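You operate a simulated robot arm through the tools that you are given. There is no shell and no other tool. Be economical: measure what you need, move in short steps, check, and stop when the job is done.

You are at the controls of a simulated robot arm. One attempt, no reset.

JOB
Rub the stain off the folded jumper with the laundry stick.
Fine: work on the rubber mat; stick back in its holder; the jumper ends in the wash bowl.

The check looks at the end state, three seconds after you hand in, the way a careful person would. Anything else that was tipped, shoved, dropped, spilled or broken makes it a failure.

ROBOT AND FRAMES
A 6-joint arm with a two-finger parallel gripper, fixed in place. Base frame: the origin is at the foot of the arm, x ahead of it, y to its left, z up; the work surface is at about z = 900. Units: mm, degrees, N and s.
With the tool pointing down near the work surface it reaches from about 240 to 640 mm from the base axis. Its first joint turns from -66.0 to 66.0 degrees. Payload 2.7 kg.
Tool frame: the origin (TCP) lies between the finger pads and is the grasp point; the fingertips stand 23 mm ahead of it; z points along the fingers, y is the line along which they close. Largest opening 94 mm; finger width 38, thickness 10; the body of the gripper, 54 by 96 mm, starts 39 mm behind the TCP.
Orientation is that of the tool frame in the base frame, as [roll, pitch, yaw] about the fixed x, y, z axes, in that order (R = Rz(yaw) Ry(pitch) Rx(roll)). With the fingers straight down and closing along the base's y, the tool's x points along the base's -x, its y along +y and its z along -z.

CONTROLS
- The arm moves only by the tool arm_command. Its argument "motion" is a list of rows, each an object (a shift or turn left out is 0, a gripper value left out holds the last) with "xyz": the shift along the tool's x, y, z in mm, a list of three; "angular": the turn, a rotation vector about the tool's x, y, z in degrees, a list of three. In form: [{"xyz": [x, y, z], "angular": [ax, ay, az]}, ...]. A call has 1 to 12 rows; each row shifts and turns the commanded pose from where the row before left it, along the tool's axes as they then stand. "jaw" is the gripper command, from -1 (shut) to 1 (fully open), values between in proportion, set as the call begins (left out, the last holds). A row lasts 0.2 s, in which the tool goes at most 50 mm and 8.6 degrees; a call with a longer step from one row to the next is refused whole, and so is a gripper value outside its range. A pose out of reach is approached as far as the arm can. The call stops where the force on the tool passes 40 N (or 10 N more than at its start, if that is more) or the arm is blocked; 0.2 s more then pass. Each finger travels about 45 mm/s and halts on what it meets, pressing with about 23 N; the grip force reading is that of the motor and also rises with nothing between the fingers. The clock runs only during rows and for 0.2 s after the last one: add rows that do not move to give the fingers time. The reply holds the time, the measured pose of the TCP, the force on the tool along the base axes, the opening and the grip force, in the units named above and with some noise, and new pictures: "views" is both (left out), scene, wrist or none.
- Cameras (640 x 400 px; columns grow to the right, rows downward): "scene" is fixed at [85, -442.8, 1393.7]; the picture's right is [0.66, -0.75, 0.00], its down [-0.50, -0.44, -0.75] and it looks along [0.56, 0.49, -0.66] (base axes); focal length 214 px, centre (320, 200). "wrist" rides on the gripper at [-39, 0, -44] in the tool frame; the picture's right is [0.00, -1.00, 0.00], its down [0.97, 0.00, -0.24] and it looks along [0.24, 0.00, 0.97] (tool axes); focal length 218 px, centre (320, 200). There is no depth. A picture from a camera that has moved, and an enlarged one, comes with that camera's place and axes in the base frame and with its lens.
- close_up(camera, box): a new picture of the part [left, top, right, bottom] of that camera's present view, enlarged. It takes no simulated time.
- sign_off(): hands the job in; it is judged then, once.

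Work in short steps. Places have to be worked out from the pictures, the camera data and where the tool is seen: move nearer, look again, correct. Check each grasp and each placing, and mend what went wrong. You have 120 turns and 150 pictures in all, those below and enlarged ones among them. Open the gripper and draw the arm clear of the work before you hand the job in, unless the task says otherwise; then end with one line.

The tools are called after "Emit:" as name(argument=value, ...) on one line, values as JSON. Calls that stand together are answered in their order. arm_command: Moves the arm, as the interface text tells. Its arguments: {"type":"object","properties":{"motion":{"type":"array","items":{"type":"object","properties":{"xyz":{"type":"array","items":{"type":"number"}},"angular":{"type":"array","items":{"type":"number"}}}}},"jaw":{"type":"number"},"views":{"type":"string","enum":["both","scene","wrist","none"]}},"required":["motion"]} The other tools are called the same way: close_up (camera, box) takes an enlarged picture of a part of a camera's view; sign_off () hands the job in.

At the start:

```text
time_s: 0.0
tool_pos: [320.3, 160.9, 1280.0]
orientation: [-179.9, -0.2, -180.0]
wrist_force: [0.2, -0.1, 0.1]
finger_gap: 94.1
grip_force: 0.0
```

scene: 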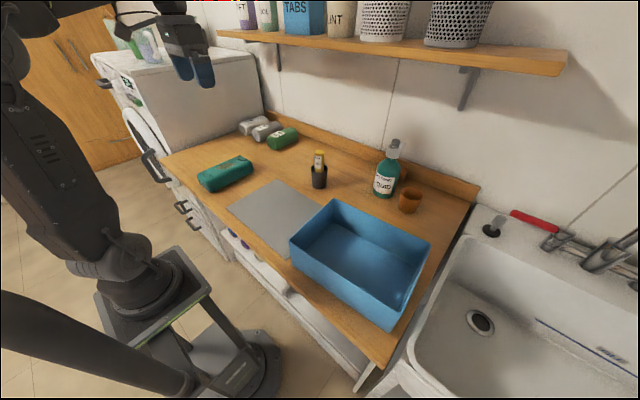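
wrist: 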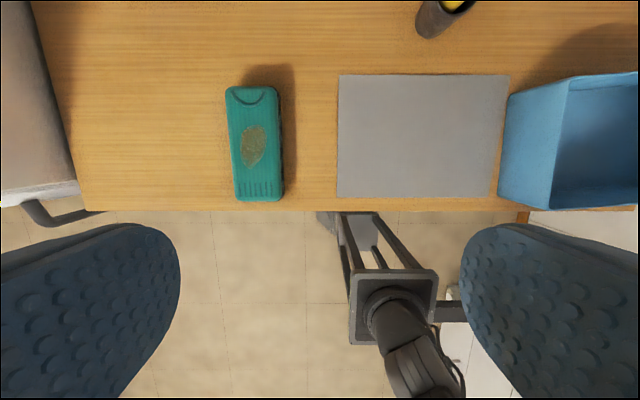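

I'll look closely at the jumper, the stick in its holder, and the mat before moving.

Emit:
close_up(camera="scene", box=[180, 110, 340, 210])

Emit:
close_up(camera="scene", box=[280, 130, 440, 230])

Emit:
close_up(camera="wrist", box=[200, 60, 360, 220])

```text
4.00 times, centred on (260, 160) of scene
camera zoom: at [85.0, -442.8, 1393.7], right [0.66, -0.75, 0.0], down [-0.5, -0.44, -0.75], along [0.56, 0.49, -0.66], focal length 858 px, centre (560, 360)
```

zoom: 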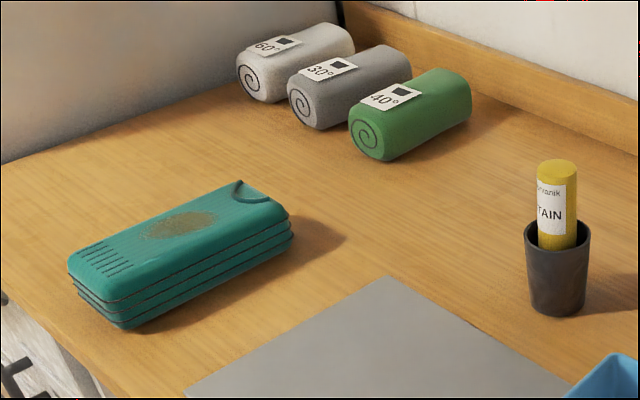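

```text
4.00 times, centred on (360, 180) of scene
camera zoom: at [85.0, -442.8, 1393.7], right [0.66, -0.75, 0.0], down [-0.5, -0.44, -0.75], along [0.56, 0.49, -0.66], focal length 858 px, centre (160, 280)
```

zoom: 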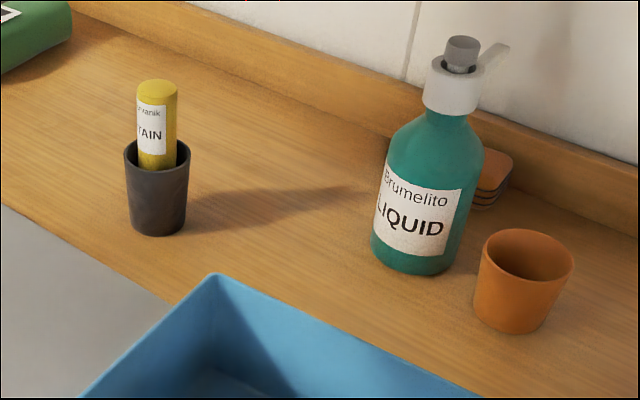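

```text
2.50 times, centred on (280, 140) of wrist
camera zoom: at [358.0, 163.2, 1323.7], right [0.0, -1.0, 0.0], down [-0.97, 0.0, 0.24], along [-0.24, 0.0, -0.97], focal length 546 px, centre (420, 350)
```

zoom: 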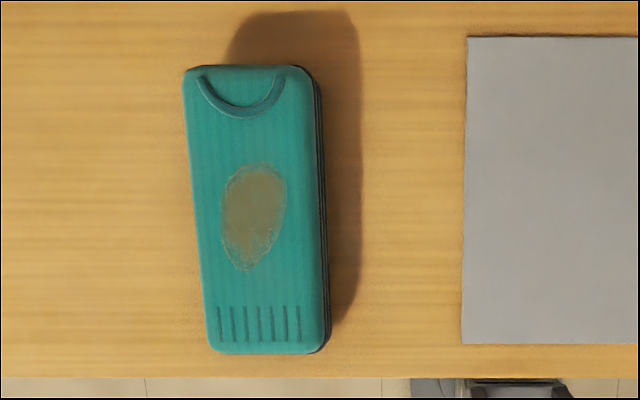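

The jumper lies lengthwise along x, centred at about (356, 273), 80 mm wide and about 47 mm high. The mat spans x 260–490, y −170–130. I move above the jumper and look again.

Emit:
arm_command(motion=[{"xyz": [-7.2, 22.2, 36]}, {"xyz": [-7.2, 22.2, 36]}, {"xyz": [-7.2, 22.2, 36]}, {"xyz": [-7.2, 22.2, 36]}, {"xyz": [-7.2, 22.2, 36]}, {}], jaw=1)

```text
time_s: 1.4
tool_pos: [354.7, 274.2, 1101.8]
orientation: [179.8, 0.0, 180.0]
wrist_force: [0.1, -0.3, -0.3]
finger_gap: 93.9
grip_force: 0.2
camera wrist: at [392.5, 274.8, 1144.9], right [0.0, -1.0, 0.0], down [-0.97, 0.0, 0.24], along [-0.24, 0.0, -0.97], focal length 218 px, centre (320, 200)
```

scene: 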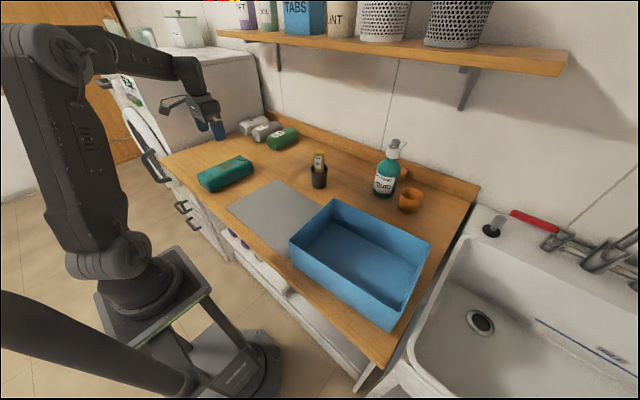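
wrist: 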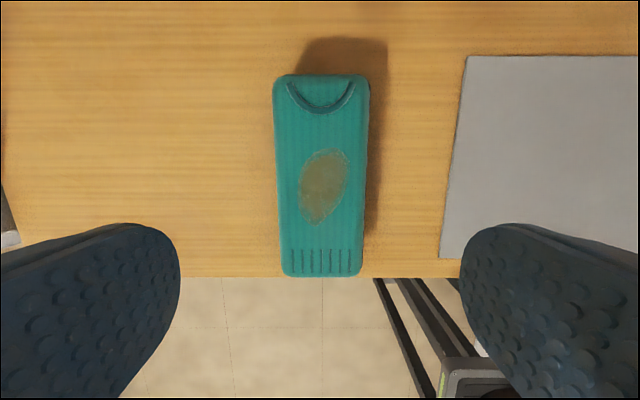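

The estimate holds (centre about (356, 273), aligned with the tool). I go straight down around it.

Emit:
arm_command(motion=[{"xyz": [-1, -1, 40]}, {"xyz": [0, 0, 40]}, {"xyz": [0, 0, 35]}, {"xyz": [0, 0, 25]}, {"xyz": [0, 0, 15]}, {"xyz": [0, 0, 14]}, {}])

```text
time_s: 3.0
tool_pos: [357.0, 274.7, 929.2]
orientation: [-180.0, 0.0, -180.0]
wrist_force: [-0.2, -0.4, -0.4]
finger_gap: 94.2
grip_force: 0.0
camera wrist: at [395.3, 274.6, 973.0], right [0.0, -1.0, 0.0], down [-0.97, 0.0, 0.24], along [-0.24, 0.0, -0.97], focal length 218 px, centre (320, 200)
```

scene: 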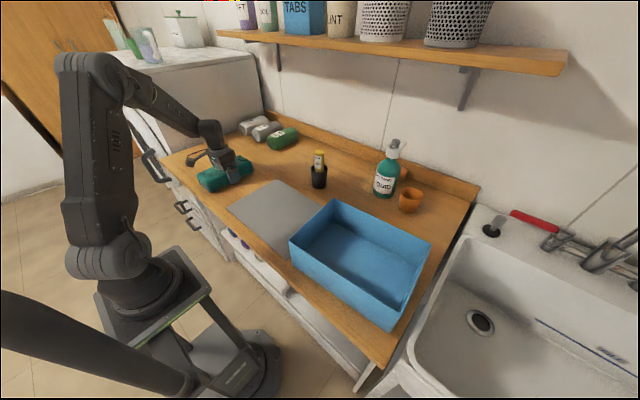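
wrist: 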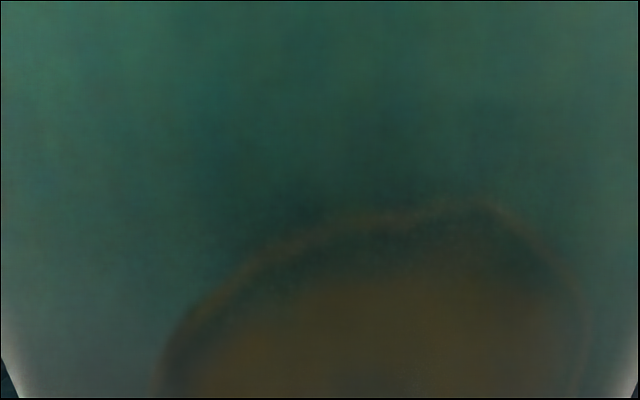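

No contact on the way down. I close the jaws on the jumper and check the grip.

Emit:
arm_command(motion=[{}, {}, {}, {}], jaw=-1, views="none")

```text
time_s: 4.0
tool_pos: [356.0, 273.0, 929.0]
orientation: [-179.9, 0.0, -179.9]
wrist_force: [0.2, -0.2, 0.2]
finger_gap: 84.0
grip_force: 23.1
```

Held at 84 mm with 23 N. I lift it and look.

Emit:
arm_command(motion=[{"xyz": [0, 0, -10]}, {"xyz": [0, 0, -25]}, {"xyz": [0, 0, -25]}, {}], views="scene")

```text
time_s: 5.0
tool_pos: [357.5, 272.8, 989.4]
orientation: [-180.0, 0.0, -180.0]
wrist_force: [-0.7, 0.7, -2.9]
finger_gap: 83.9
grip_force: 22.6
```

scene: 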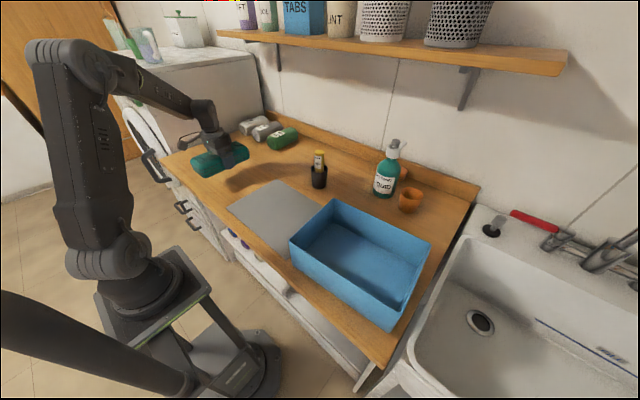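

The jumper is held firmly and level. I carry it over the mat to about (372, 10).

Emit:
arm_command(motion=[{"xyz": [-2, -20, 0]}, {"xyz": [-2, -35, 0]}, {"xyz": [-2, -38, 0]}, {"xyz": [-2, -38, 0]}, {"xyz": [-2, -38, 0]}, {"xyz": [-2, -38, 0]}, {"xyz": [-2, -35, 0]}, {"xyz": [-1, -21, 0]}, {}], views="scene")

```text
time_s: 7.0
tool_pos: [372.3, 9.8, 990.7]
orientation: [-179.9, 0.1, 180.0]
wrist_force: [0.0, -0.4, -3.2]
finger_gap: 84.1
grip_force: 23.1
```

scene: 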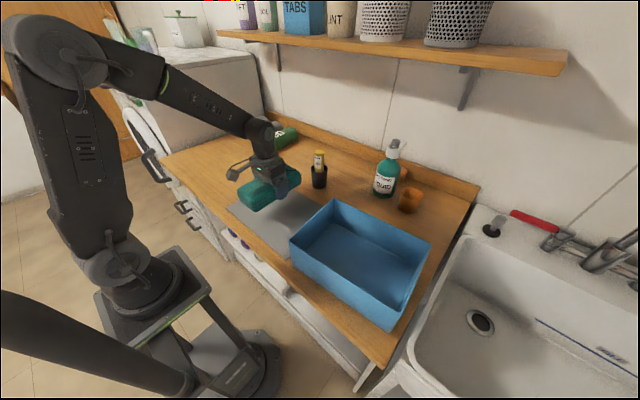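

Over the mat. I lower it to about 2 mm above the pick-up height, allowing for the mat thickness.

Emit:
arm_command(motion=[{"xyz": [0, 0, 25]}, {"xyz": [0, 0, 20]}, {"xyz": [0, 0, 8]}, {"xyz": [0, 0, 3]}, {"xyz": [0, 0, 2]}, {}], views="scene")

```text
time_s: 8.4
tool_pos: [372.0, 8.2, 934.0]
orientation: [180.0, 0.1, 179.9]
wrist_force: [0.1, 0.4, 3.6]
finger_gap: 83.9
grip_force: 22.6
```

scene: 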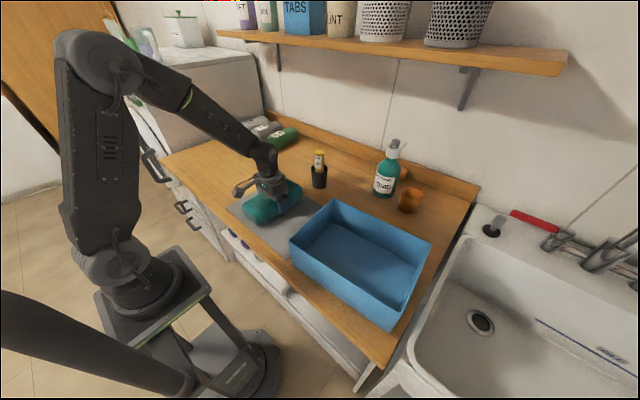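

The force flipped to +3.6 N, so the jumper is on the mat. I release, then rise to about 1150 and look from above.

Emit:
arm_command(motion=[{}, {}, {}], jaw=1, views="none")

Emit:
arm_command(motion=[{"xyz": [0, 0, -15]}, {"xyz": [0, 0, -35]}, {"xyz": [0, 0, -45]}, {"xyz": [0, 0, -45]}, {"xyz": [-20, 0, -40]}, {"xyz": [-20, 0, -40]}, {}])

```text
time_s: 9.2
tool_pos: [371.8, 9.2, 932.7]
orientation: [-180.0, 0.0, 180.0]
wrist_force: [0.1, -0.7, -0.3]
finger_gap: 94.4
grip_force: 0.1
```

```text
time_s: 10.8
tool_pos: [413.4, 9.4, 1153.4]
orientation: [-180.0, 0.0, -180.0]
wrist_force: [-0.4, 0.3, -0.7]
finger_gap: 93.8
grip_force: 0.1
camera wrist: at [451.8, 10.3, 1196.9], right [0.0, -1.0, 0.0], down [-0.97, 0.0, 0.24], along [-0.24, 0.0, -0.97], focal length 218 px, centre (320, 200)
```

scene: 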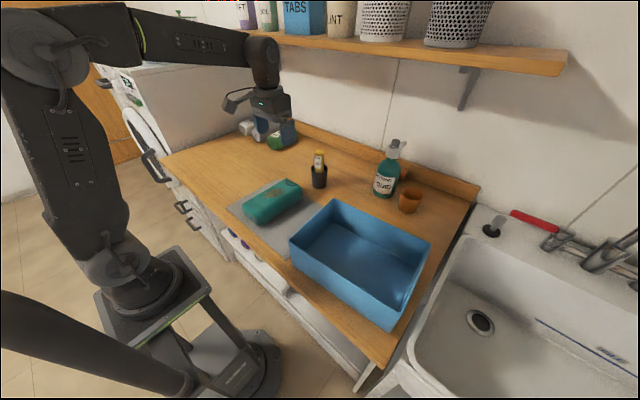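
wrist: 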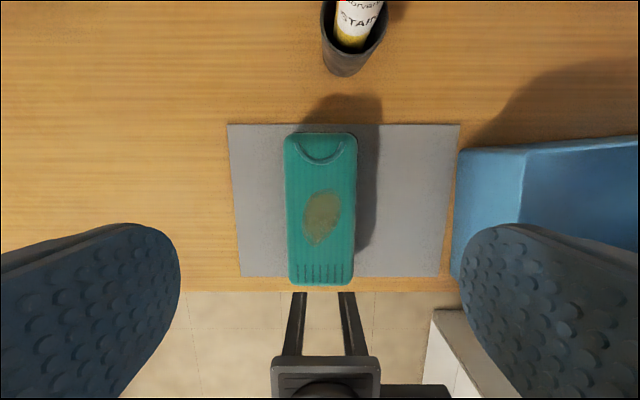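

The jumper lies on the mat, stain up. I now go over the stick holder, which I put at about (560, −22), to measure it from above.

Emit:
arm_command(motion=[{"xyz": [-30, -8, 0]}, {"xyz": [-40, -8, 0]}, {"xyz": [-40, -8, 0]}, {"xyz": [-17, -6, 0]}, {}])

```text
time_s: 12.0
tool_pos: [539.2, -21.4, 1153.0]
orientation: [-180.0, 0.1, 180.0]
wrist_force: [0.0, 0.0, 0.5]
finger_gap: 93.9
grip_force: 0.1
camera wrist: at [578.0, -20.2, 1195.9], right [0.0, -1.0, 0.0], down [-0.97, 0.0, 0.24], along [-0.24, 0.0, -0.97], focal length 218 px, centre (320, 200)
```

scene: 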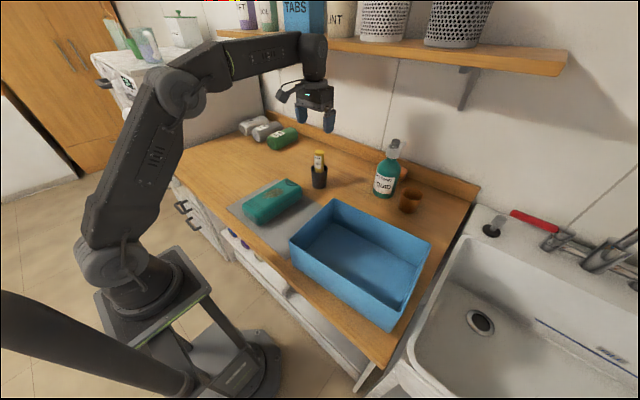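
wrist: 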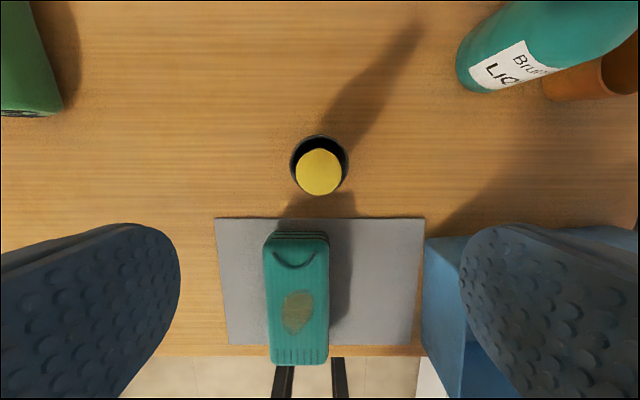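

Emit:
close_up(camera="wrist", box=[270, 110, 370, 210])

Emit:
close_up(camera="scene", box=[295, 140, 345, 195])

```text
4.00 times, centred on (320, 160) of wrist
camera zoom: at [578.0, -20.2, 1195.9], right [0.0, -1.0, 0.0], down [-0.97, 0.0, 0.24], along [-0.24, 0.0, -0.97], focal length 873 px, centre (320, 360)
```

zoom: 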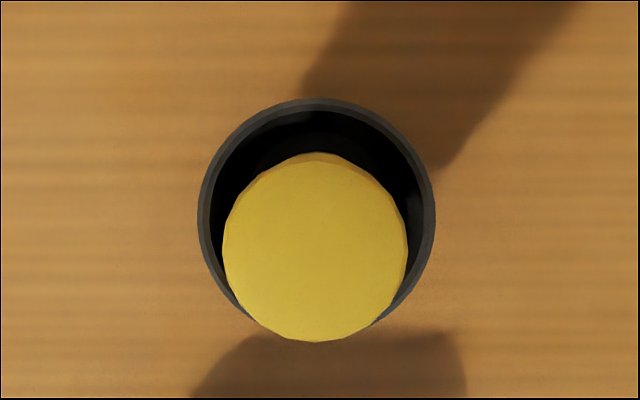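

```text
7.27 times, centred on (320, 168) of scene
camera zoom: at [85.0, -442.8, 1393.7], right [0.66, -0.75, 0.0], down [-0.5, -0.44, -0.75], along [0.56, 0.49, -0.66], focal length 1560 px, centre (320, 436)
```

zoom: 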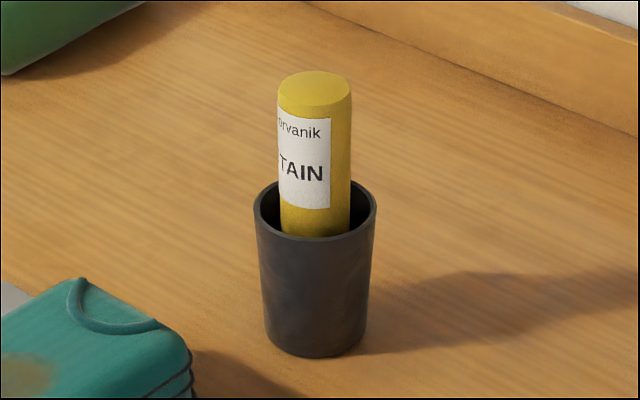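

I put the stick as a 33 mm cylinder, its top at z ≈ 1042, at about (560, −20). The holder rim is at z ≈ 978. I descend with the jaws open to TCP z ≈ 1012.

Emit:
arm_command(motion=[{"xyz": [-21, 1, 30]}, {"xyz": [0, 0, 40]}, {"xyz": [0, 0, 35]}, {"xyz": [0, 0, 20]}, {"xyz": [0, 0, 10]}, {}])

```text
time_s: 13.4
tool_pos: [561.1, -19.5, 1017.0]
orientation: [180.0, 0.1, 180.0]
wrist_force: [0.2, 0.1, 0.1]
finger_gap: 93.8
grip_force: 0.1
camera wrist: at [598.7, -19.5, 1061.1], right [0.0, -1.0, 0.0], down [-0.97, 0.0, 0.24], along [-0.24, 0.0, -0.97], focal length 218 px, centre (320, 200)
```

scene: 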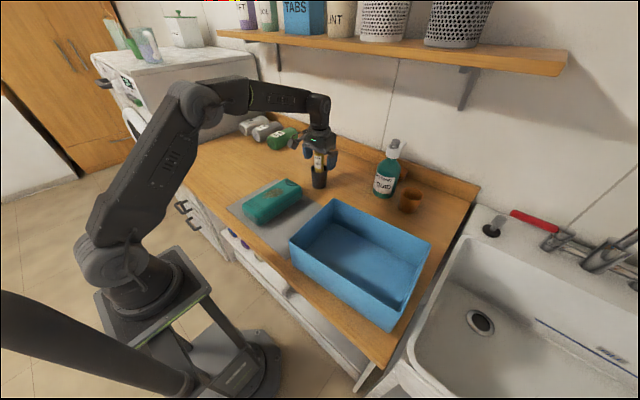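
wrist: 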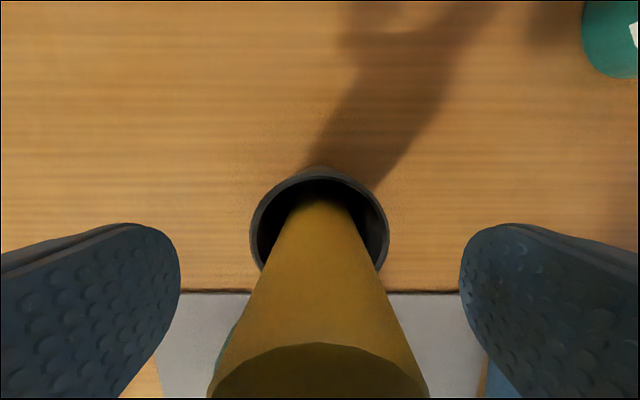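

The stick is centred between the fingers with clearance under the palm. I close on it.

Emit:
arm_command(motion=[{"xyz": [0, 0, 3]}, {}, {}, {}, {}, {}], jaw=-1, views="wrist")

```text
time_s: 14.8
tool_pos: [561.0, -19.4, 1015.0]
orientation: [180.0, -0.1, -180.0]
wrist_force: [0.0, 1.0, 0.8]
finger_gap: 33.1
grip_force: 22.5
camera wrist: at [598.6, -18.8, 1058.6], right [0.0, -1.0, 0.0], down [-0.97, 0.0, 0.24], along [-0.24, 0.0, -0.97], focal length 218 px, centre (320, 200)
```

wrist: 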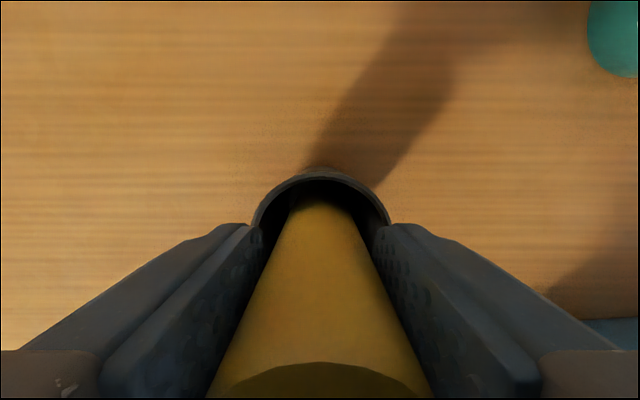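

Gripped at 33 mm. I lift straight up well clear of the holder and look at the stick's lower end.

Emit:
arm_command(motion=[{"xyz": [0, 0, -15]}, {"xyz": [0, 0, -30]}, {"xyz": [0, 0, -35]}, {"xyz": [0, 0, -35]}, {}], views="wrist")

Emit:
close_up(camera="scene", box=[280, 90, 360, 200])

```text
time_s: 16.0
tool_pos: [560.9, -21.7, 1128.3]
orientation: [179.9, 0.0, 179.9]
wrist_force: [0.2, -0.2, -0.8]
finger_gap: 33.1
grip_force: 22.7
camera wrist: at [598.4, -20.1, 1172.8], right [0.0, -1.0, 0.0], down [-0.97, 0.0, 0.24], along [-0.24, 0.0, -0.97], focal length 218 px, centre (320, 200)
```

wrist: 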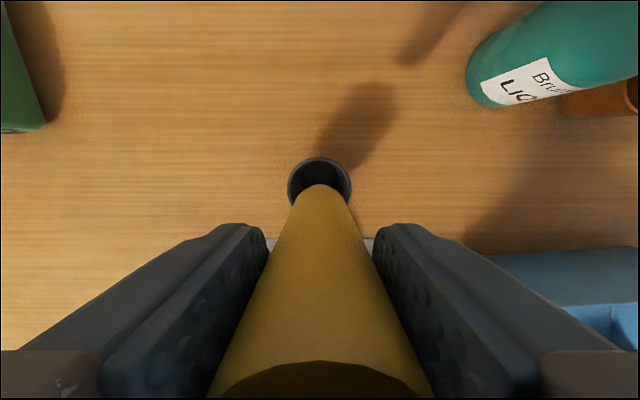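

```text
3.64 times, centred on (320, 145) of scene
camera zoom: at [85.0, -442.8, 1393.7], right [0.66, -0.75, 0.0], down [-0.5, -0.44, -0.75], along [0.56, 0.49, -0.66], focal length 780 px, centre (320, 400)
```

zoom: 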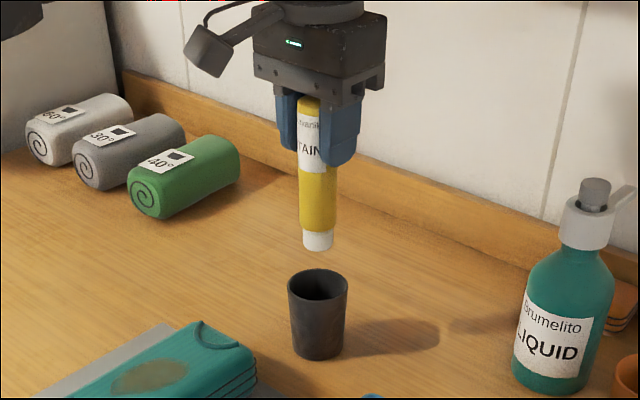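

The white tip is the working end, about 105 mm below the TCP. The stain is centred near (371, 9), about ±35 mm in x and ±21 in y. I carry the stick over it.

Emit:
arm_command(motion=[{"xyz": [25, 4, 0]}, {"xyz": [40, 6, 0]}, {"xyz": [40, 6, 0]}, {"xyz": [40, 6, 0]}, {"xyz": [30, 5, 10]}, {"xyz": [15, 3, 15]}, {"xyz": [0, 0, 15]}, {}])

Emit:
close_up(camera="scene", box=[210, 110, 340, 240])

```text
time_s: 17.8
tool_pos: [369.9, 8.6, 1090.9]
orientation: [-180.0, 0.1, -180.0]
wrist_force: [-0.2, 0.7, -0.1]
finger_gap: 33.1
grip_force: 22.9
camera wrist: at [407.5, 11.0, 1134.4], right [0.0, -1.0, 0.0], down [-0.97, 0.0, 0.24], along [-0.24, 0.0, -0.97], focal length 218 px, centre (320, 200)
```

scene: 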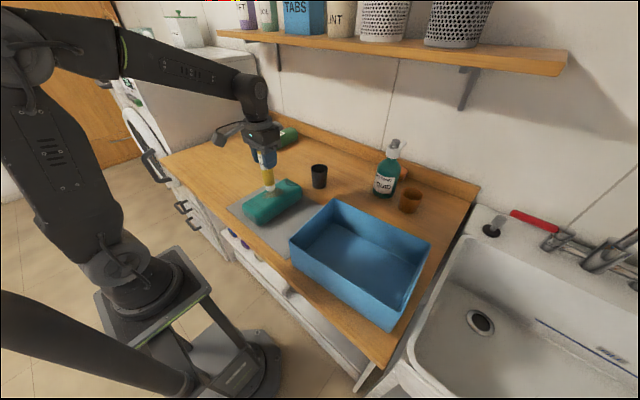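
wrist: 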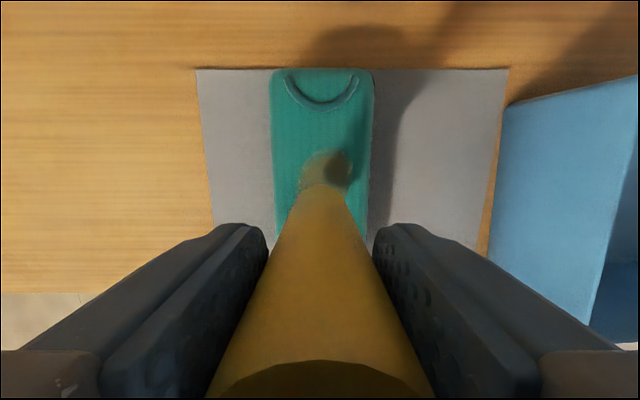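

```text
3.08 times, centred on (275, 175) of scene
camera zoom: at [85.0, -442.8, 1393.7], right [0.66, -0.75, 0.0], down [-0.5, -0.44, -0.75], along [0.56, 0.49, -0.66], focal length 660 px, centre (458, 277)
```

zoom: 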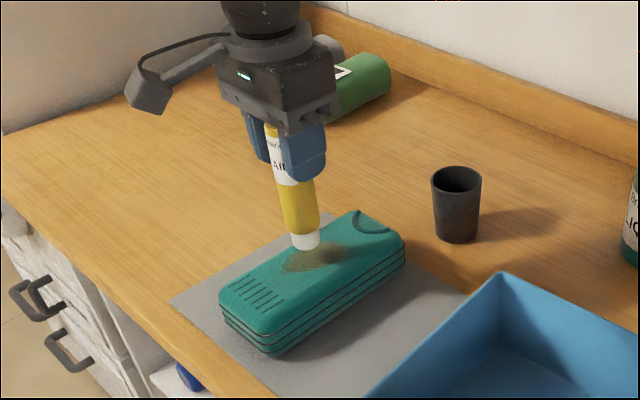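

The tip is above the stain. I lower it quickly at first, then slowly, to find contact.

Emit:
arm_command(motion=[{"xyz": [0, 0, 15]}, {"xyz": [0, 0, 8]}, {"xyz": [0, 0, 3]}, {"xyz": [0, 0, 2]}, {}], views="none")

Emit:
arm_command(motion=[{"xyz": [0, 0, 2]}, {"xyz": [0, 0, 1]}, {}], views="none")

```text
time_s: 19.0
tool_pos: [370.5, 10.3, 1061.7]
orientation: [180.0, 0.2, -180.0]
wrist_force: [3.2, -3.3, 21.0]
finger_gap: 33.0
grip_force: 23.4
```

```text
time_s: 19.8
tool_pos: [369.8, 12.2, 1059.2]
orientation: [-180.0, 0.2, 180.0]
wrist_force: [0.3, -4.2, 22.1]
finger_gap: 33.3
grip_force: 23.2
```

Contact came early (21 N). The stick may have slipped a little in the grip, so I ease up 2 mm and re-read.

Emit:
arm_command(motion=[{"xyz": [0, 0, -2]}, {}], views="none")

Emit:
close_up(camera="scene", box=[210, 110, 340, 240])

```text
time_s: 20.4
tool_pos: [368.0, 10.8, 1058.6]
orientation: [179.8, -0.2, -180.0]
wrist_force: [0.9, 0.2, -1.2]
finger_gap: 33.0
grip_force: 22.5
```

```text
3.08 times, centred on (275, 175) of scene
camera zoom: at [85.0, -442.8, 1393.7], right [0.66, -0.75, 0.0], down [-0.5, -0.44, -0.75], along [0.56, 0.49, -0.66], focal length 660 px, centre (458, 277)
```

zoom: 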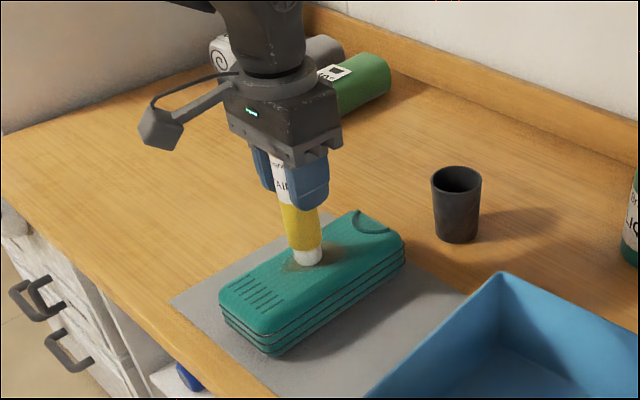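

Force is back to about zero. I press down in fine increments for a light contact.

Emit:
arm_command(motion=[{"xyz": [0, 0, 0.8]}, {}], views="none")

Emit:
arm_command(motion=[{"xyz": [0, 0, 0.5]}, {}], views="none")

```text
time_s: 21.0
tool_pos: [369.7, 11.0, 1060.1]
orientation: [180.0, 0.0, 180.0]
wrist_force: [0.4, -0.2, 0.0]
finger_gap: 32.9
grip_force: 23.0
```

```text
time_s: 21.6
tool_pos: [370.9, 9.1, 1058.1]
orientation: [-179.9, 0.0, -180.0]
wrist_force: [-0.6, 0.6, -1.3]
finger_gap: 33.2
grip_force: 23.2
```

Emit:
arm_command(motion=[{"xyz": [0, 0, 0.5]}, {}], views="none")

Emit:
arm_command(motion=[{"xyz": [0, 0, 0.5]}, {}], views="none")

```text
time_s: 22.2
tool_pos: [369.2, 11.5, 1058.7]
orientation: [-179.9, 0.1, 180.0]
wrist_force: [0.0, 0.7, 2.2]
finger_gap: 33.2
grip_force: 23.1
```

```text
time_s: 22.8
tool_pos: [370.0, 9.9, 1058.5]
orientation: [180.0, 0.2, -180.0]
wrist_force: [-1.3, 1.0, 8.3]
finger_gap: 33.1
grip_force: 23.1
```

8 N of contact now. I make a first gentle pair of strokes along the stain and check forces.

Emit:
arm_command(motion=[{"xyz": [-10, -2, 0]}, {"xyz": [-12, -3, 0]}, {"xyz": [12, 3, 0]}, {"xyz": [12, 3, 0]}, {"xyz": [12, 3, 0]}, {"xyz": [10, 3, 0]}, {"xyz": [-12, -3, 0]}, {"xyz": [-12, -4, 0]}, {}], views="none")

Emit:
close_up(camera="scene", box=[220, 160, 320, 240])

```text
time_s: 24.8
tool_pos: [369.6, 10.5, 1058.8]
orientation: [-179.9, 0.0, -180.0]
wrist_force: [0.1, 0.3, 0.2]
finger_gap: 33.0
grip_force: 23.1
```

```text
5.00 times, centred on (270, 200) of scene
camera zoom: at [85.0, -442.8, 1393.7], right [0.66, -0.75, 0.0], down [-0.5, -0.44, -0.75], along [0.56, 0.49, -0.66], focal length 1072 px, centre (570, 200)
```

zoom: 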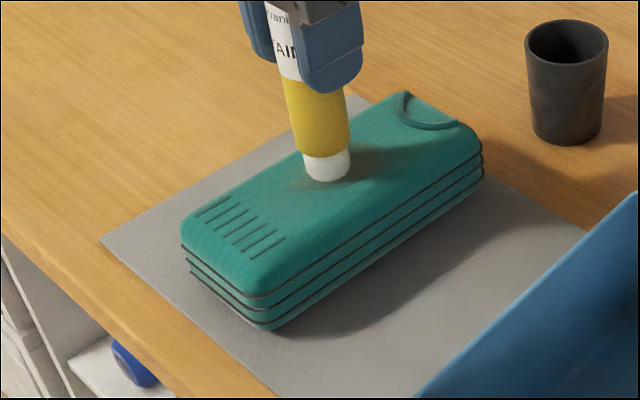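

The stain is already fading and the jumper hasn't moved. I press slightly more and rub over the two sides.

Emit:
arm_command(motion=[{"xyz": [0, 0, 1]}, {"xyz": [-12, 3, 0]}, {"xyz": [-12, -1, 0]}, {"xyz": [12, 3, 0]}, {"xyz": [12, 3, 0]}, {"xyz": [12, 3, 0]}, {"xyz": [12, 2, 0]}, {"xyz": [0, -14, 0]}, {"xyz": [-12, -5, 0]}, {"xyz": [-12, -5, 0]}, {"xyz": [-12, -2, 0]}, {}], views="none")

Emit:
close_up(camera="scene", box=[220, 160, 320, 240])

```text
time_s: 27.4
tool_pos: [382.3, -2.1, 1056.5]
orientation: [-179.9, 0.1, 180.0]
wrist_force: [-4.8, 1.5, 12.6]
finger_gap: 33.2
grip_force: 23.1
```

```text
5.00 times, centred on (270, 200) of scene
camera zoom: at [84.7, -442.8, 1393.7], right [0.66, -0.75, 0.0], down [-0.5, -0.44, -0.75], along [0.56, 0.49, -0.66], focal length 1072 px, centre (570, 200)
```

zoom: 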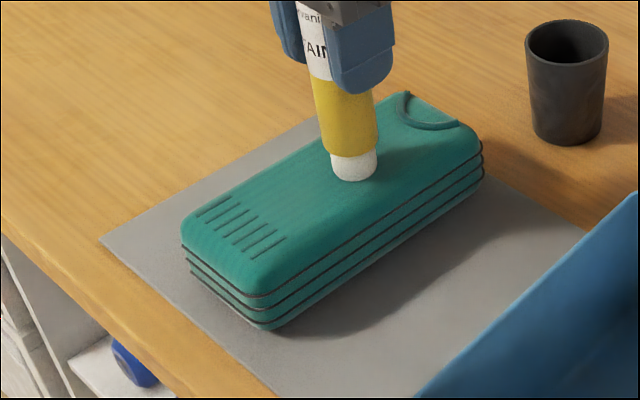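

The stain looks gone. I lift the stick and move it aside toward the holder to inspect from above.

Emit:
arm_command(motion=[{"xyz": [0, 0, -15]}, {"xyz": [0, 0, -30]}, {"xyz": [0, 0, -30]}, {"xyz": [-40, 0, 0]}, {"xyz": [-40, 0, 0]}, {}], views="wrist")

Emit:
close_up(camera="scene", box=[230, 160, 310, 230])

Emit:
close_up(camera="scene", box=[250, 90, 350, 200])

```text
time_s: 28.8
tool_pos: [460.9, -1.9, 1132.0]
orientation: [-179.9, 0.1, -180.0]
wrist_force: [0.2, 0.5, -0.9]
finger_gap: 33.2
grip_force: 22.8
camera wrist: at [499.1, -1.8, 1176.4], right [0.0, -1.0, 0.0], down [-0.97, 0.0, 0.24], along [-0.24, 0.0, -0.97], focal length 218 px, centre (320, 200)
```

wrist: 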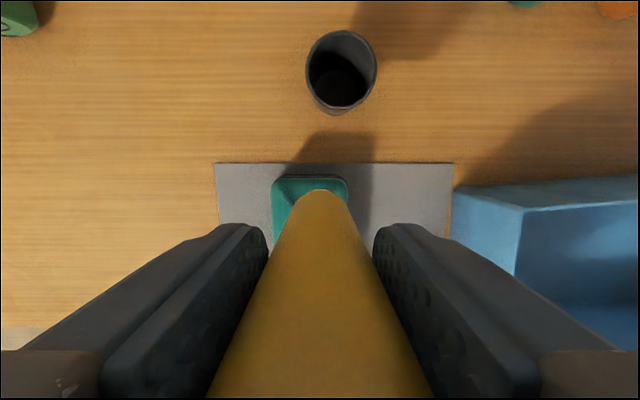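

```text
5.71 times, centred on (270, 195) of scene
camera zoom: at [85.0, -442.8, 1393.7], right [0.66, -0.75, 0.0], down [-0.5, -0.44, -0.75], along [0.56, 0.49, -0.66], focal length 1226 px, centre (606, 229)
```

zoom: 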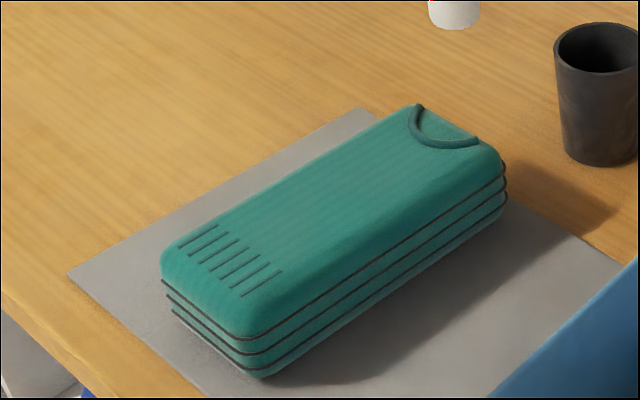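

```text
3.64 times, centred on (300, 145) of scene
camera zoom: at [85.0, -442.8, 1393.7], right [0.66, -0.75, 0.0], down [-0.5, -0.44, -0.75], along [0.56, 0.49, -0.66], focal length 780 px, centre (393, 400)
```

zoom: 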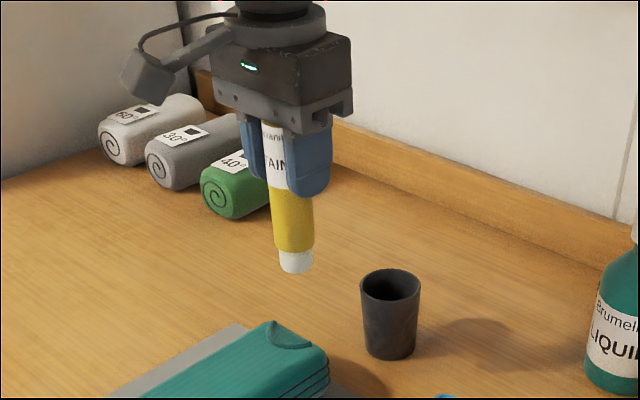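

The jumper is clean and still in place. I bring the stick above its holder at (561, −20).

Emit:
arm_command(motion=[{"xyz": [-30, -6, 0]}, {"xyz": [-40, -6, 0]}, {"xyz": [-20, -4, 0]}, {"xyz": [-10, -2, 0]}, {}], views="wrist")

Emit:
close_up(camera="scene", box=[280, 90, 360, 200])

```text
time_s: 30.0
tool_pos: [563.5, -20.0, 1130.9]
orientation: [-180.0, -0.1, -179.9]
wrist_force: [-0.1, 1.1, -0.8]
finger_gap: 33.1
grip_force: 23.2
camera wrist: at [601.3, -19.8, 1175.2], right [0.0, -1.0, 0.0], down [-0.97, 0.0, 0.24], along [-0.24, 0.0, -0.97], focal length 218 px, centre (320, 200)
```

wrist: 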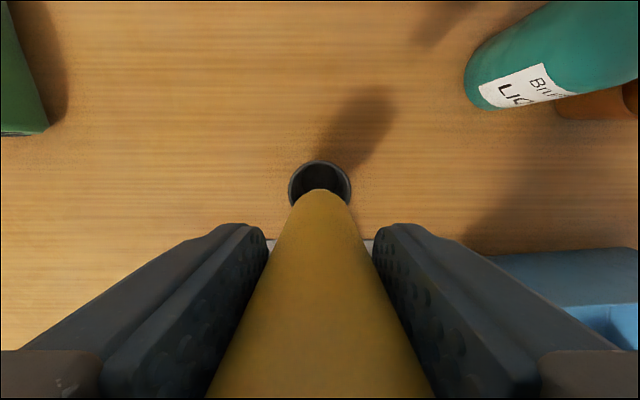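

```text
3.64 times, centred on (320, 145) of scene
camera zoom: at [85.0, -442.8, 1393.7], right [0.66, -0.75, 0.0], down [-0.5, -0.44, -0.75], along [0.56, 0.49, -0.66], focal length 780 px, centre (320, 400)
```

zoom: 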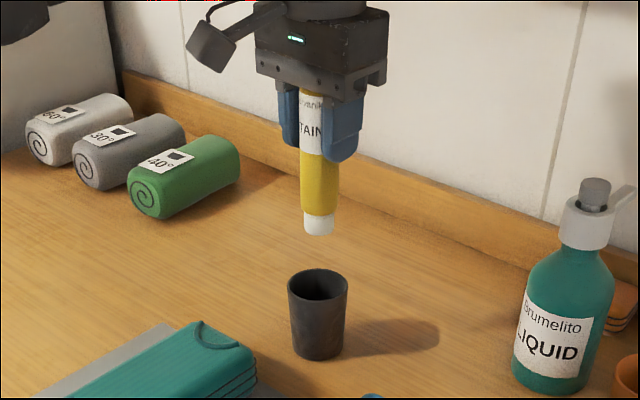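

The stick slid up by about 15 mm in the grip, so I'll release with the fingertips just above the rim. I shift 2 mm back in x and lower it into the cup.

Emit:
arm_command(motion=[{"xyz": [2, 0, 20]}, {"xyz": [0, 0, 25]}, {"xyz": [0, 0, 25]}, {"xyz": [0, 0, 25]}, {"xyz": [0, 0, 20]}, {}], views="wrist")

Emit:
close_up(camera="scene", box=[280, 110, 360, 200])

```text
time_s: 31.4
tool_pos: [559.5, -20.2, 1016.5]
orientation: [-180.0, 0.1, -180.0]
wrist_force: [-0.4, -0.9, -0.5]
finger_gap: 33.1
grip_force: 22.9
camera wrist: at [597.3, -19.5, 1060.4], right [0.0, -1.0, 0.0], down [-0.97, 0.0, 0.24], along [-0.24, 0.0, -0.97], focal length 218 px, centre (320, 200)
```

wrist: 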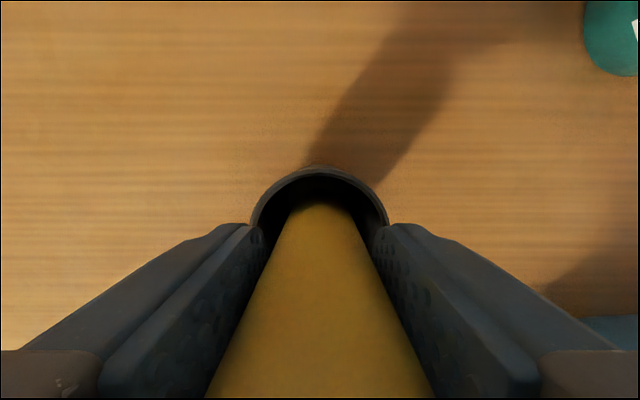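

```text
4.44 times, centred on (320, 155) of scene
camera zoom: at [85.0, -442.8, 1393.7], right [0.66, -0.75, 0.0], down [-0.5, -0.44, -0.75], along [0.56, 0.49, -0.66], focal length 953 px, centre (320, 400)
```

zoom: 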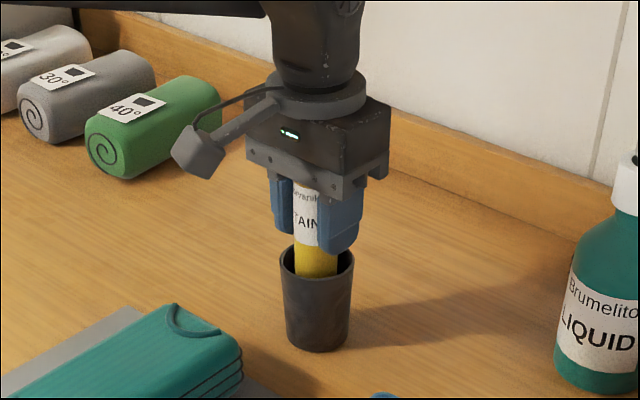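

The stick is inside the cup. I creep down a little further, watching for contact.

Emit:
arm_command(motion=[{"xyz": [0, 0, 5]}, {"xyz": [0, 0, 3]}, {}], views="none")

Emit:
arm_command(motion=[{"xyz": [0, 0, 2]}, {"xyz": [0, 0, 1]}, {}], views="none")

Emit:
close_up(camera="scene", box=[290, 140, 350, 195])

```text
time_s: 32.2
tool_pos: [559.4, -20.2, 1009.3]
orientation: [-179.9, -0.1, 180.0]
wrist_force: [-0.3, 0.0, 0.0]
finger_gap: 33.3
grip_force: 22.9
```

```text
time_s: 33.0
tool_pos: [559.4, -20.8, 1007.8]
orientation: [-180.0, -0.1, 180.0]
wrist_force: [-0.1, -0.4, -1.4]
finger_gap: 33.2
grip_force: 23.2
```

```text
7.27 times, centred on (320, 168) of scene
camera zoom: at [85.0, -442.8, 1393.7], right [0.66, -0.75, 0.0], down [-0.5, -0.44, -0.75], along [0.56, 0.49, -0.66], focal length 1560 px, centre (320, 436)
```

zoom: 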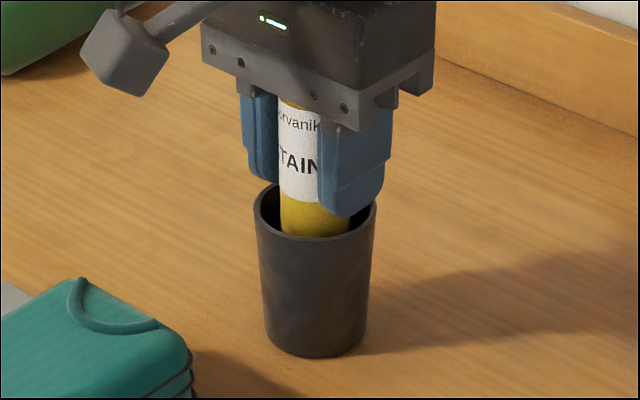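

The label sits about 5 mm above where it first was. I lower 2 mm more, then open.

Emit:
arm_command(motion=[{"xyz": [0, 0, 1]}, {"xyz": [0, 0, 1]}, {}], views="none")

Emit:
arm_command(motion=[{}, {}, {}, {}, {}, {}], jaw=1, views="none")

Emit:
close_up(camera="scene", box=[290, 140, 350, 195])

```text
time_s: 33.8
tool_pos: [558.3, -20.7, 1004.4]
orientation: [-179.9, 0.0, 179.9]
wrist_force: [-0.1, 0.8, -0.6]
finger_gap: 33.3
grip_force: 22.8
```

```text
time_s: 35.2
tool_pos: [559.0, -19.3, 1005.3]
orientation: [-180.0, 0.0, -179.9]
wrist_force: [-0.3, -0.2, 0.0]
finger_gap: 94.3
grip_force: 0.0
```

```text
7.27 times, centred on (320, 168) of scene
camera zoom: at [85.0, -442.8, 1393.7], right [0.66, -0.75, 0.0], down [-0.5, -0.44, -0.75], along [0.56, 0.49, -0.66], focal length 1560 px, centre (320, 436)
```

zoom: 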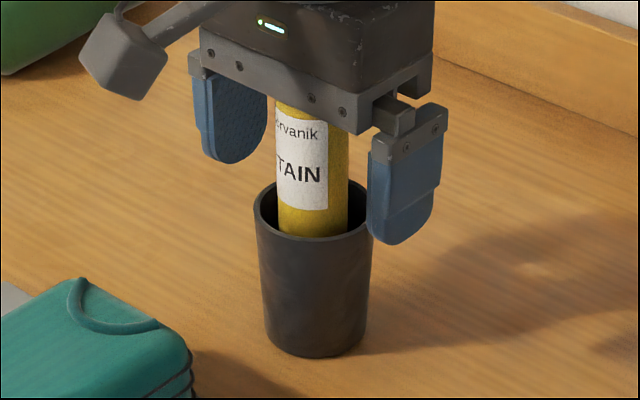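

The stick dropped back to its seat. I rise straight up, then move back to view the jumper and the bowl from above.

Emit:
arm_command(motion=[{"xyz": [0, 0, -15]}, {"xyz": [0, 0, -35]}, {"xyz": [0, 0, -45]}, {"xyz": [0, 0, -45]}, {"xyz": [40, -20, -30]}, {"xyz": [40, -25, 0]}, {"xyz": [40, -25, 0]}, {"xyz": [20, -25, 0]}, {"xyz": [20, -25, 0]}, {}])

Emit:
close_up(camera="scene", box=[230, 130, 350, 230])

```text
refused: row 5 steps farther than a row can; nothing moved
```

```text
4.00 times, centred on (290, 180) of scene
camera zoom: at [85.0, -442.8, 1393.7], right [0.66, -0.75, 0.0], down [-0.5, -0.44, -0.75], along [0.56, 0.49, -0.66], focal length 858 px, centre (440, 280)
```

zoom: 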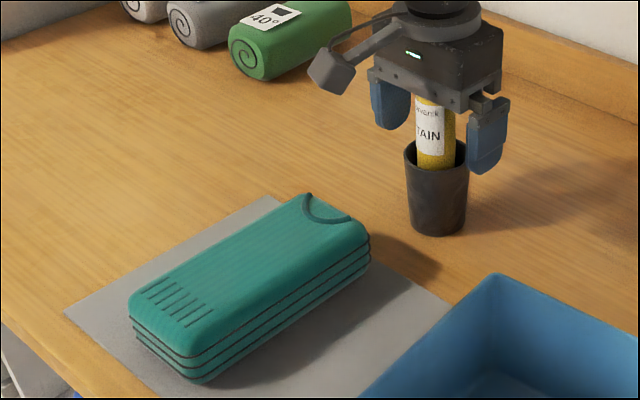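

One row was too long, so I repeat with shorter steps.

Emit:
arm_command(motion=[{"xyz": [0, 0, -15]}, {"xyz": [0, 0, -35]}, {"xyz": [0, 0, -45]}, {"xyz": [0, 0, -45]}, {"xyz": [30, -20, -30]}, {"xyz": [35, -25, 0]}, {"xyz": [35, -25, 0]}, {"xyz": [25, -25, 0]}, {"xyz": [25, -25, 0]}, {}])

Emit:
close_up(camera="scene", box=[290, 140, 350, 195])

```text
time_s: 37.4
tool_pos: [410.8, -139.7, 1175.4]
orientation: [-180.0, 0.1, 180.0]
wrist_force: [0.6, 0.7, 0.0]
finger_gap: 93.9
grip_force: 0.1
camera wrist: at [449.1, -139.1, 1219.9], right [0.0, -1.0, 0.0], down [-0.97, 0.0, 0.24], along [-0.24, 0.0, -0.97], focal length 218 px, centre (320, 200)
```

scene: 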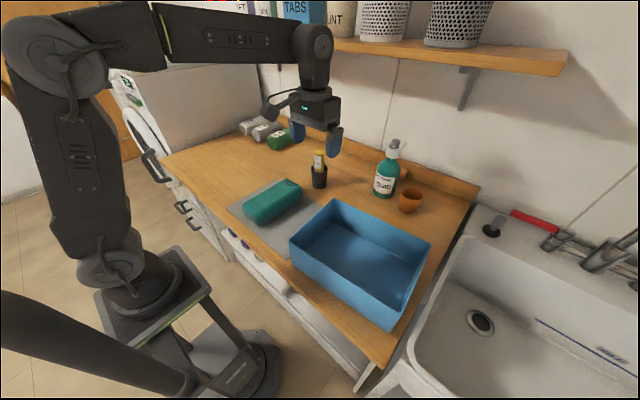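
wrist: 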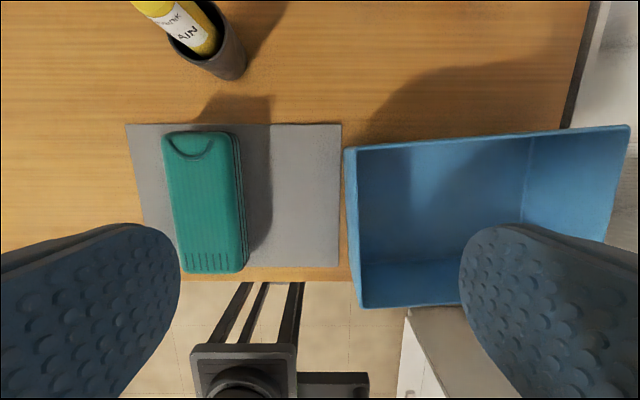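

```text
7.27 times, centred on (320, 168) of scene
camera zoom: at [85.0, -442.8, 1393.7], right [0.66, -0.75, 0.0], down [-0.5, -0.44, -0.75], along [0.56, 0.49, -0.66], focal length 1560 px, centre (320, 436)
```

zoom: 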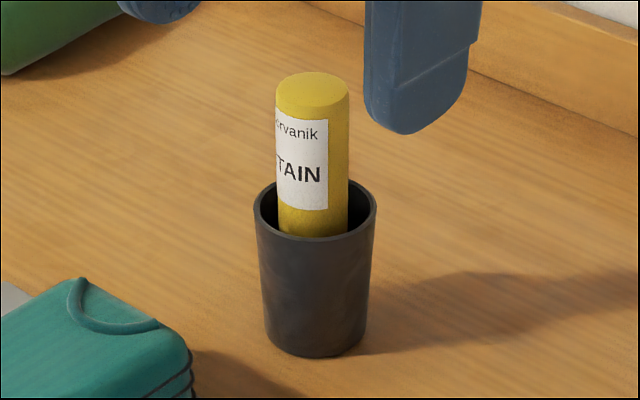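

The stick is seated as it was at the start. The bowl is about 270 × 180 mm at the rim, turned about 6° and centred near (366, −312), so the jumper must go in turned by about −85°. First I go back over the jumper.

Emit:
arm_command(motion=[{"xyz": [5, 25, 0]}, {"xyz": [10, 40, 10]}, {"xyz": [10, 40, 20]}, {"xyz": [10, 30, 30]}, {"xyz": [5, 14, 30]}, {}], views="wrist")

```text
time_s: 38.8
tool_pos: [369.8, 9.2, 1085.2]
orientation: [-180.0, 0.1, -179.8]
wrist_force: [-0.6, 0.0, -0.1]
finger_gap: 94.0
grip_force: 0.1
camera wrist: at [407.6, 9.1, 1128.5], right [0.0, -1.0, 0.0], down [-0.97, 0.0, 0.24], along [-0.24, 0.0, -0.97], focal length 218 px, centre (320, 200)
```

wrist: 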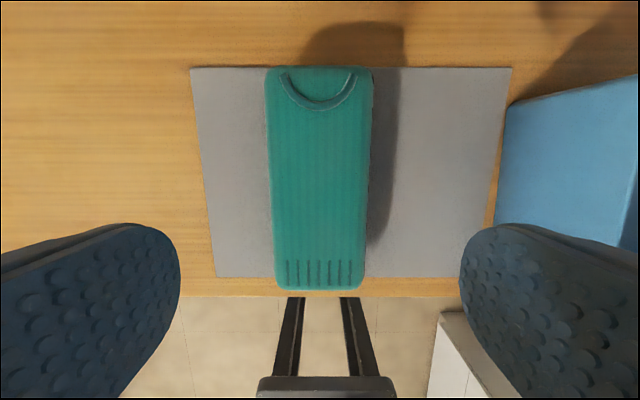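

The jumper is clean, straight and centred under the tool. I descend and grip it.

Emit:
arm_command(motion=[{"xyz": [-1, 0, 40]}, {"xyz": [0, 0, 40]}, {"xyz": [0, 0, 35]}, {"xyz": [0, 0, 20]}, {"xyz": [0, 0, 12]}, {"xyz": [0, 0, 5]}, {}], views="none")

Emit:
arm_command(motion=[{}, {}, {}, {}], jaw=-1, views="none")

```text
time_s: 40.4
tool_pos: [370.7, 7.5, 932.4]
orientation: [-180.0, 0.1, -180.0]
wrist_force: [-0.4, 0.7, 0.3]
finger_gap: 93.9
grip_force: 0.0
```

```text
time_s: 41.4
tool_pos: [370.5, 7.0, 931.3]
orientation: [-180.0, 0.2, 180.0]
wrist_force: [0.4, 1.7, 0.9]
finger_gap: 83.9
grip_force: 23.0
```

Gripped at 84 mm. I lift well above the bowl rim height, then turn +85° about the tool axis.

Emit:
arm_command(motion=[{"xyz": [0, 0, -10]}, {"xyz": [0, 0, -30]}, {"xyz": [0, 0, -40]}, {"xyz": [0, 0, -40]}, {"xyz": [0, 0, -35]}, {}], views="none")

Emit:
arm_command(motion=[{"angular": [0, 0, 5]}, {"angular": [0, 0, 8]}, {"angular": [0, 0, 8]}, {"angular": [0, 0, 8]}, {"angular": [0, 0, 8]}, {"angular": [0, 0, 8]}, {"angular": [0, 0, 8]}, {"angular": [0, 0, 8]}, {"angular": [0, 0, 8]}, {"angular": [0, 0, 8]}, {"angular": [0, 0, 8]}, {}])

```text
time_s: 42.8
tool_pos: [370.5, 6.3, 1088.1]
orientation: [180.0, -0.1, 179.9]
wrist_force: [0.2, 0.8, -2.4]
finger_gap: 83.8
grip_force: 22.6
```

```text
time_s: 45.4
tool_pos: [371.8, 8.8, 1086.9]
orientation: [179.9, 0.0, 94.8]
wrist_force: [0.8, -0.5, -3.3]
finger_gap: 83.9
grip_force: 22.8
camera wrist: at [373.3, -29.9, 1131.5], right [-1.0, -0.09, 0.0], down [-0.08, 0.97, 0.24], along [-0.02, 0.24, -0.97], focal length 218 px, centre (320, 200)
```

scene: 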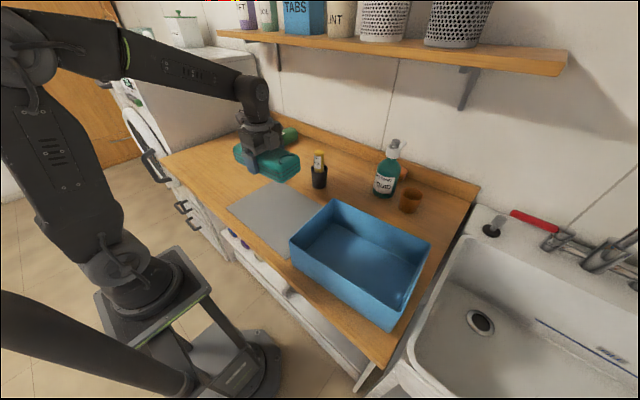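
wrist: 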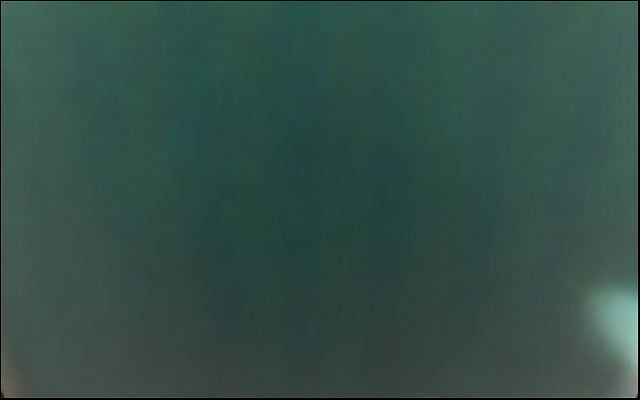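

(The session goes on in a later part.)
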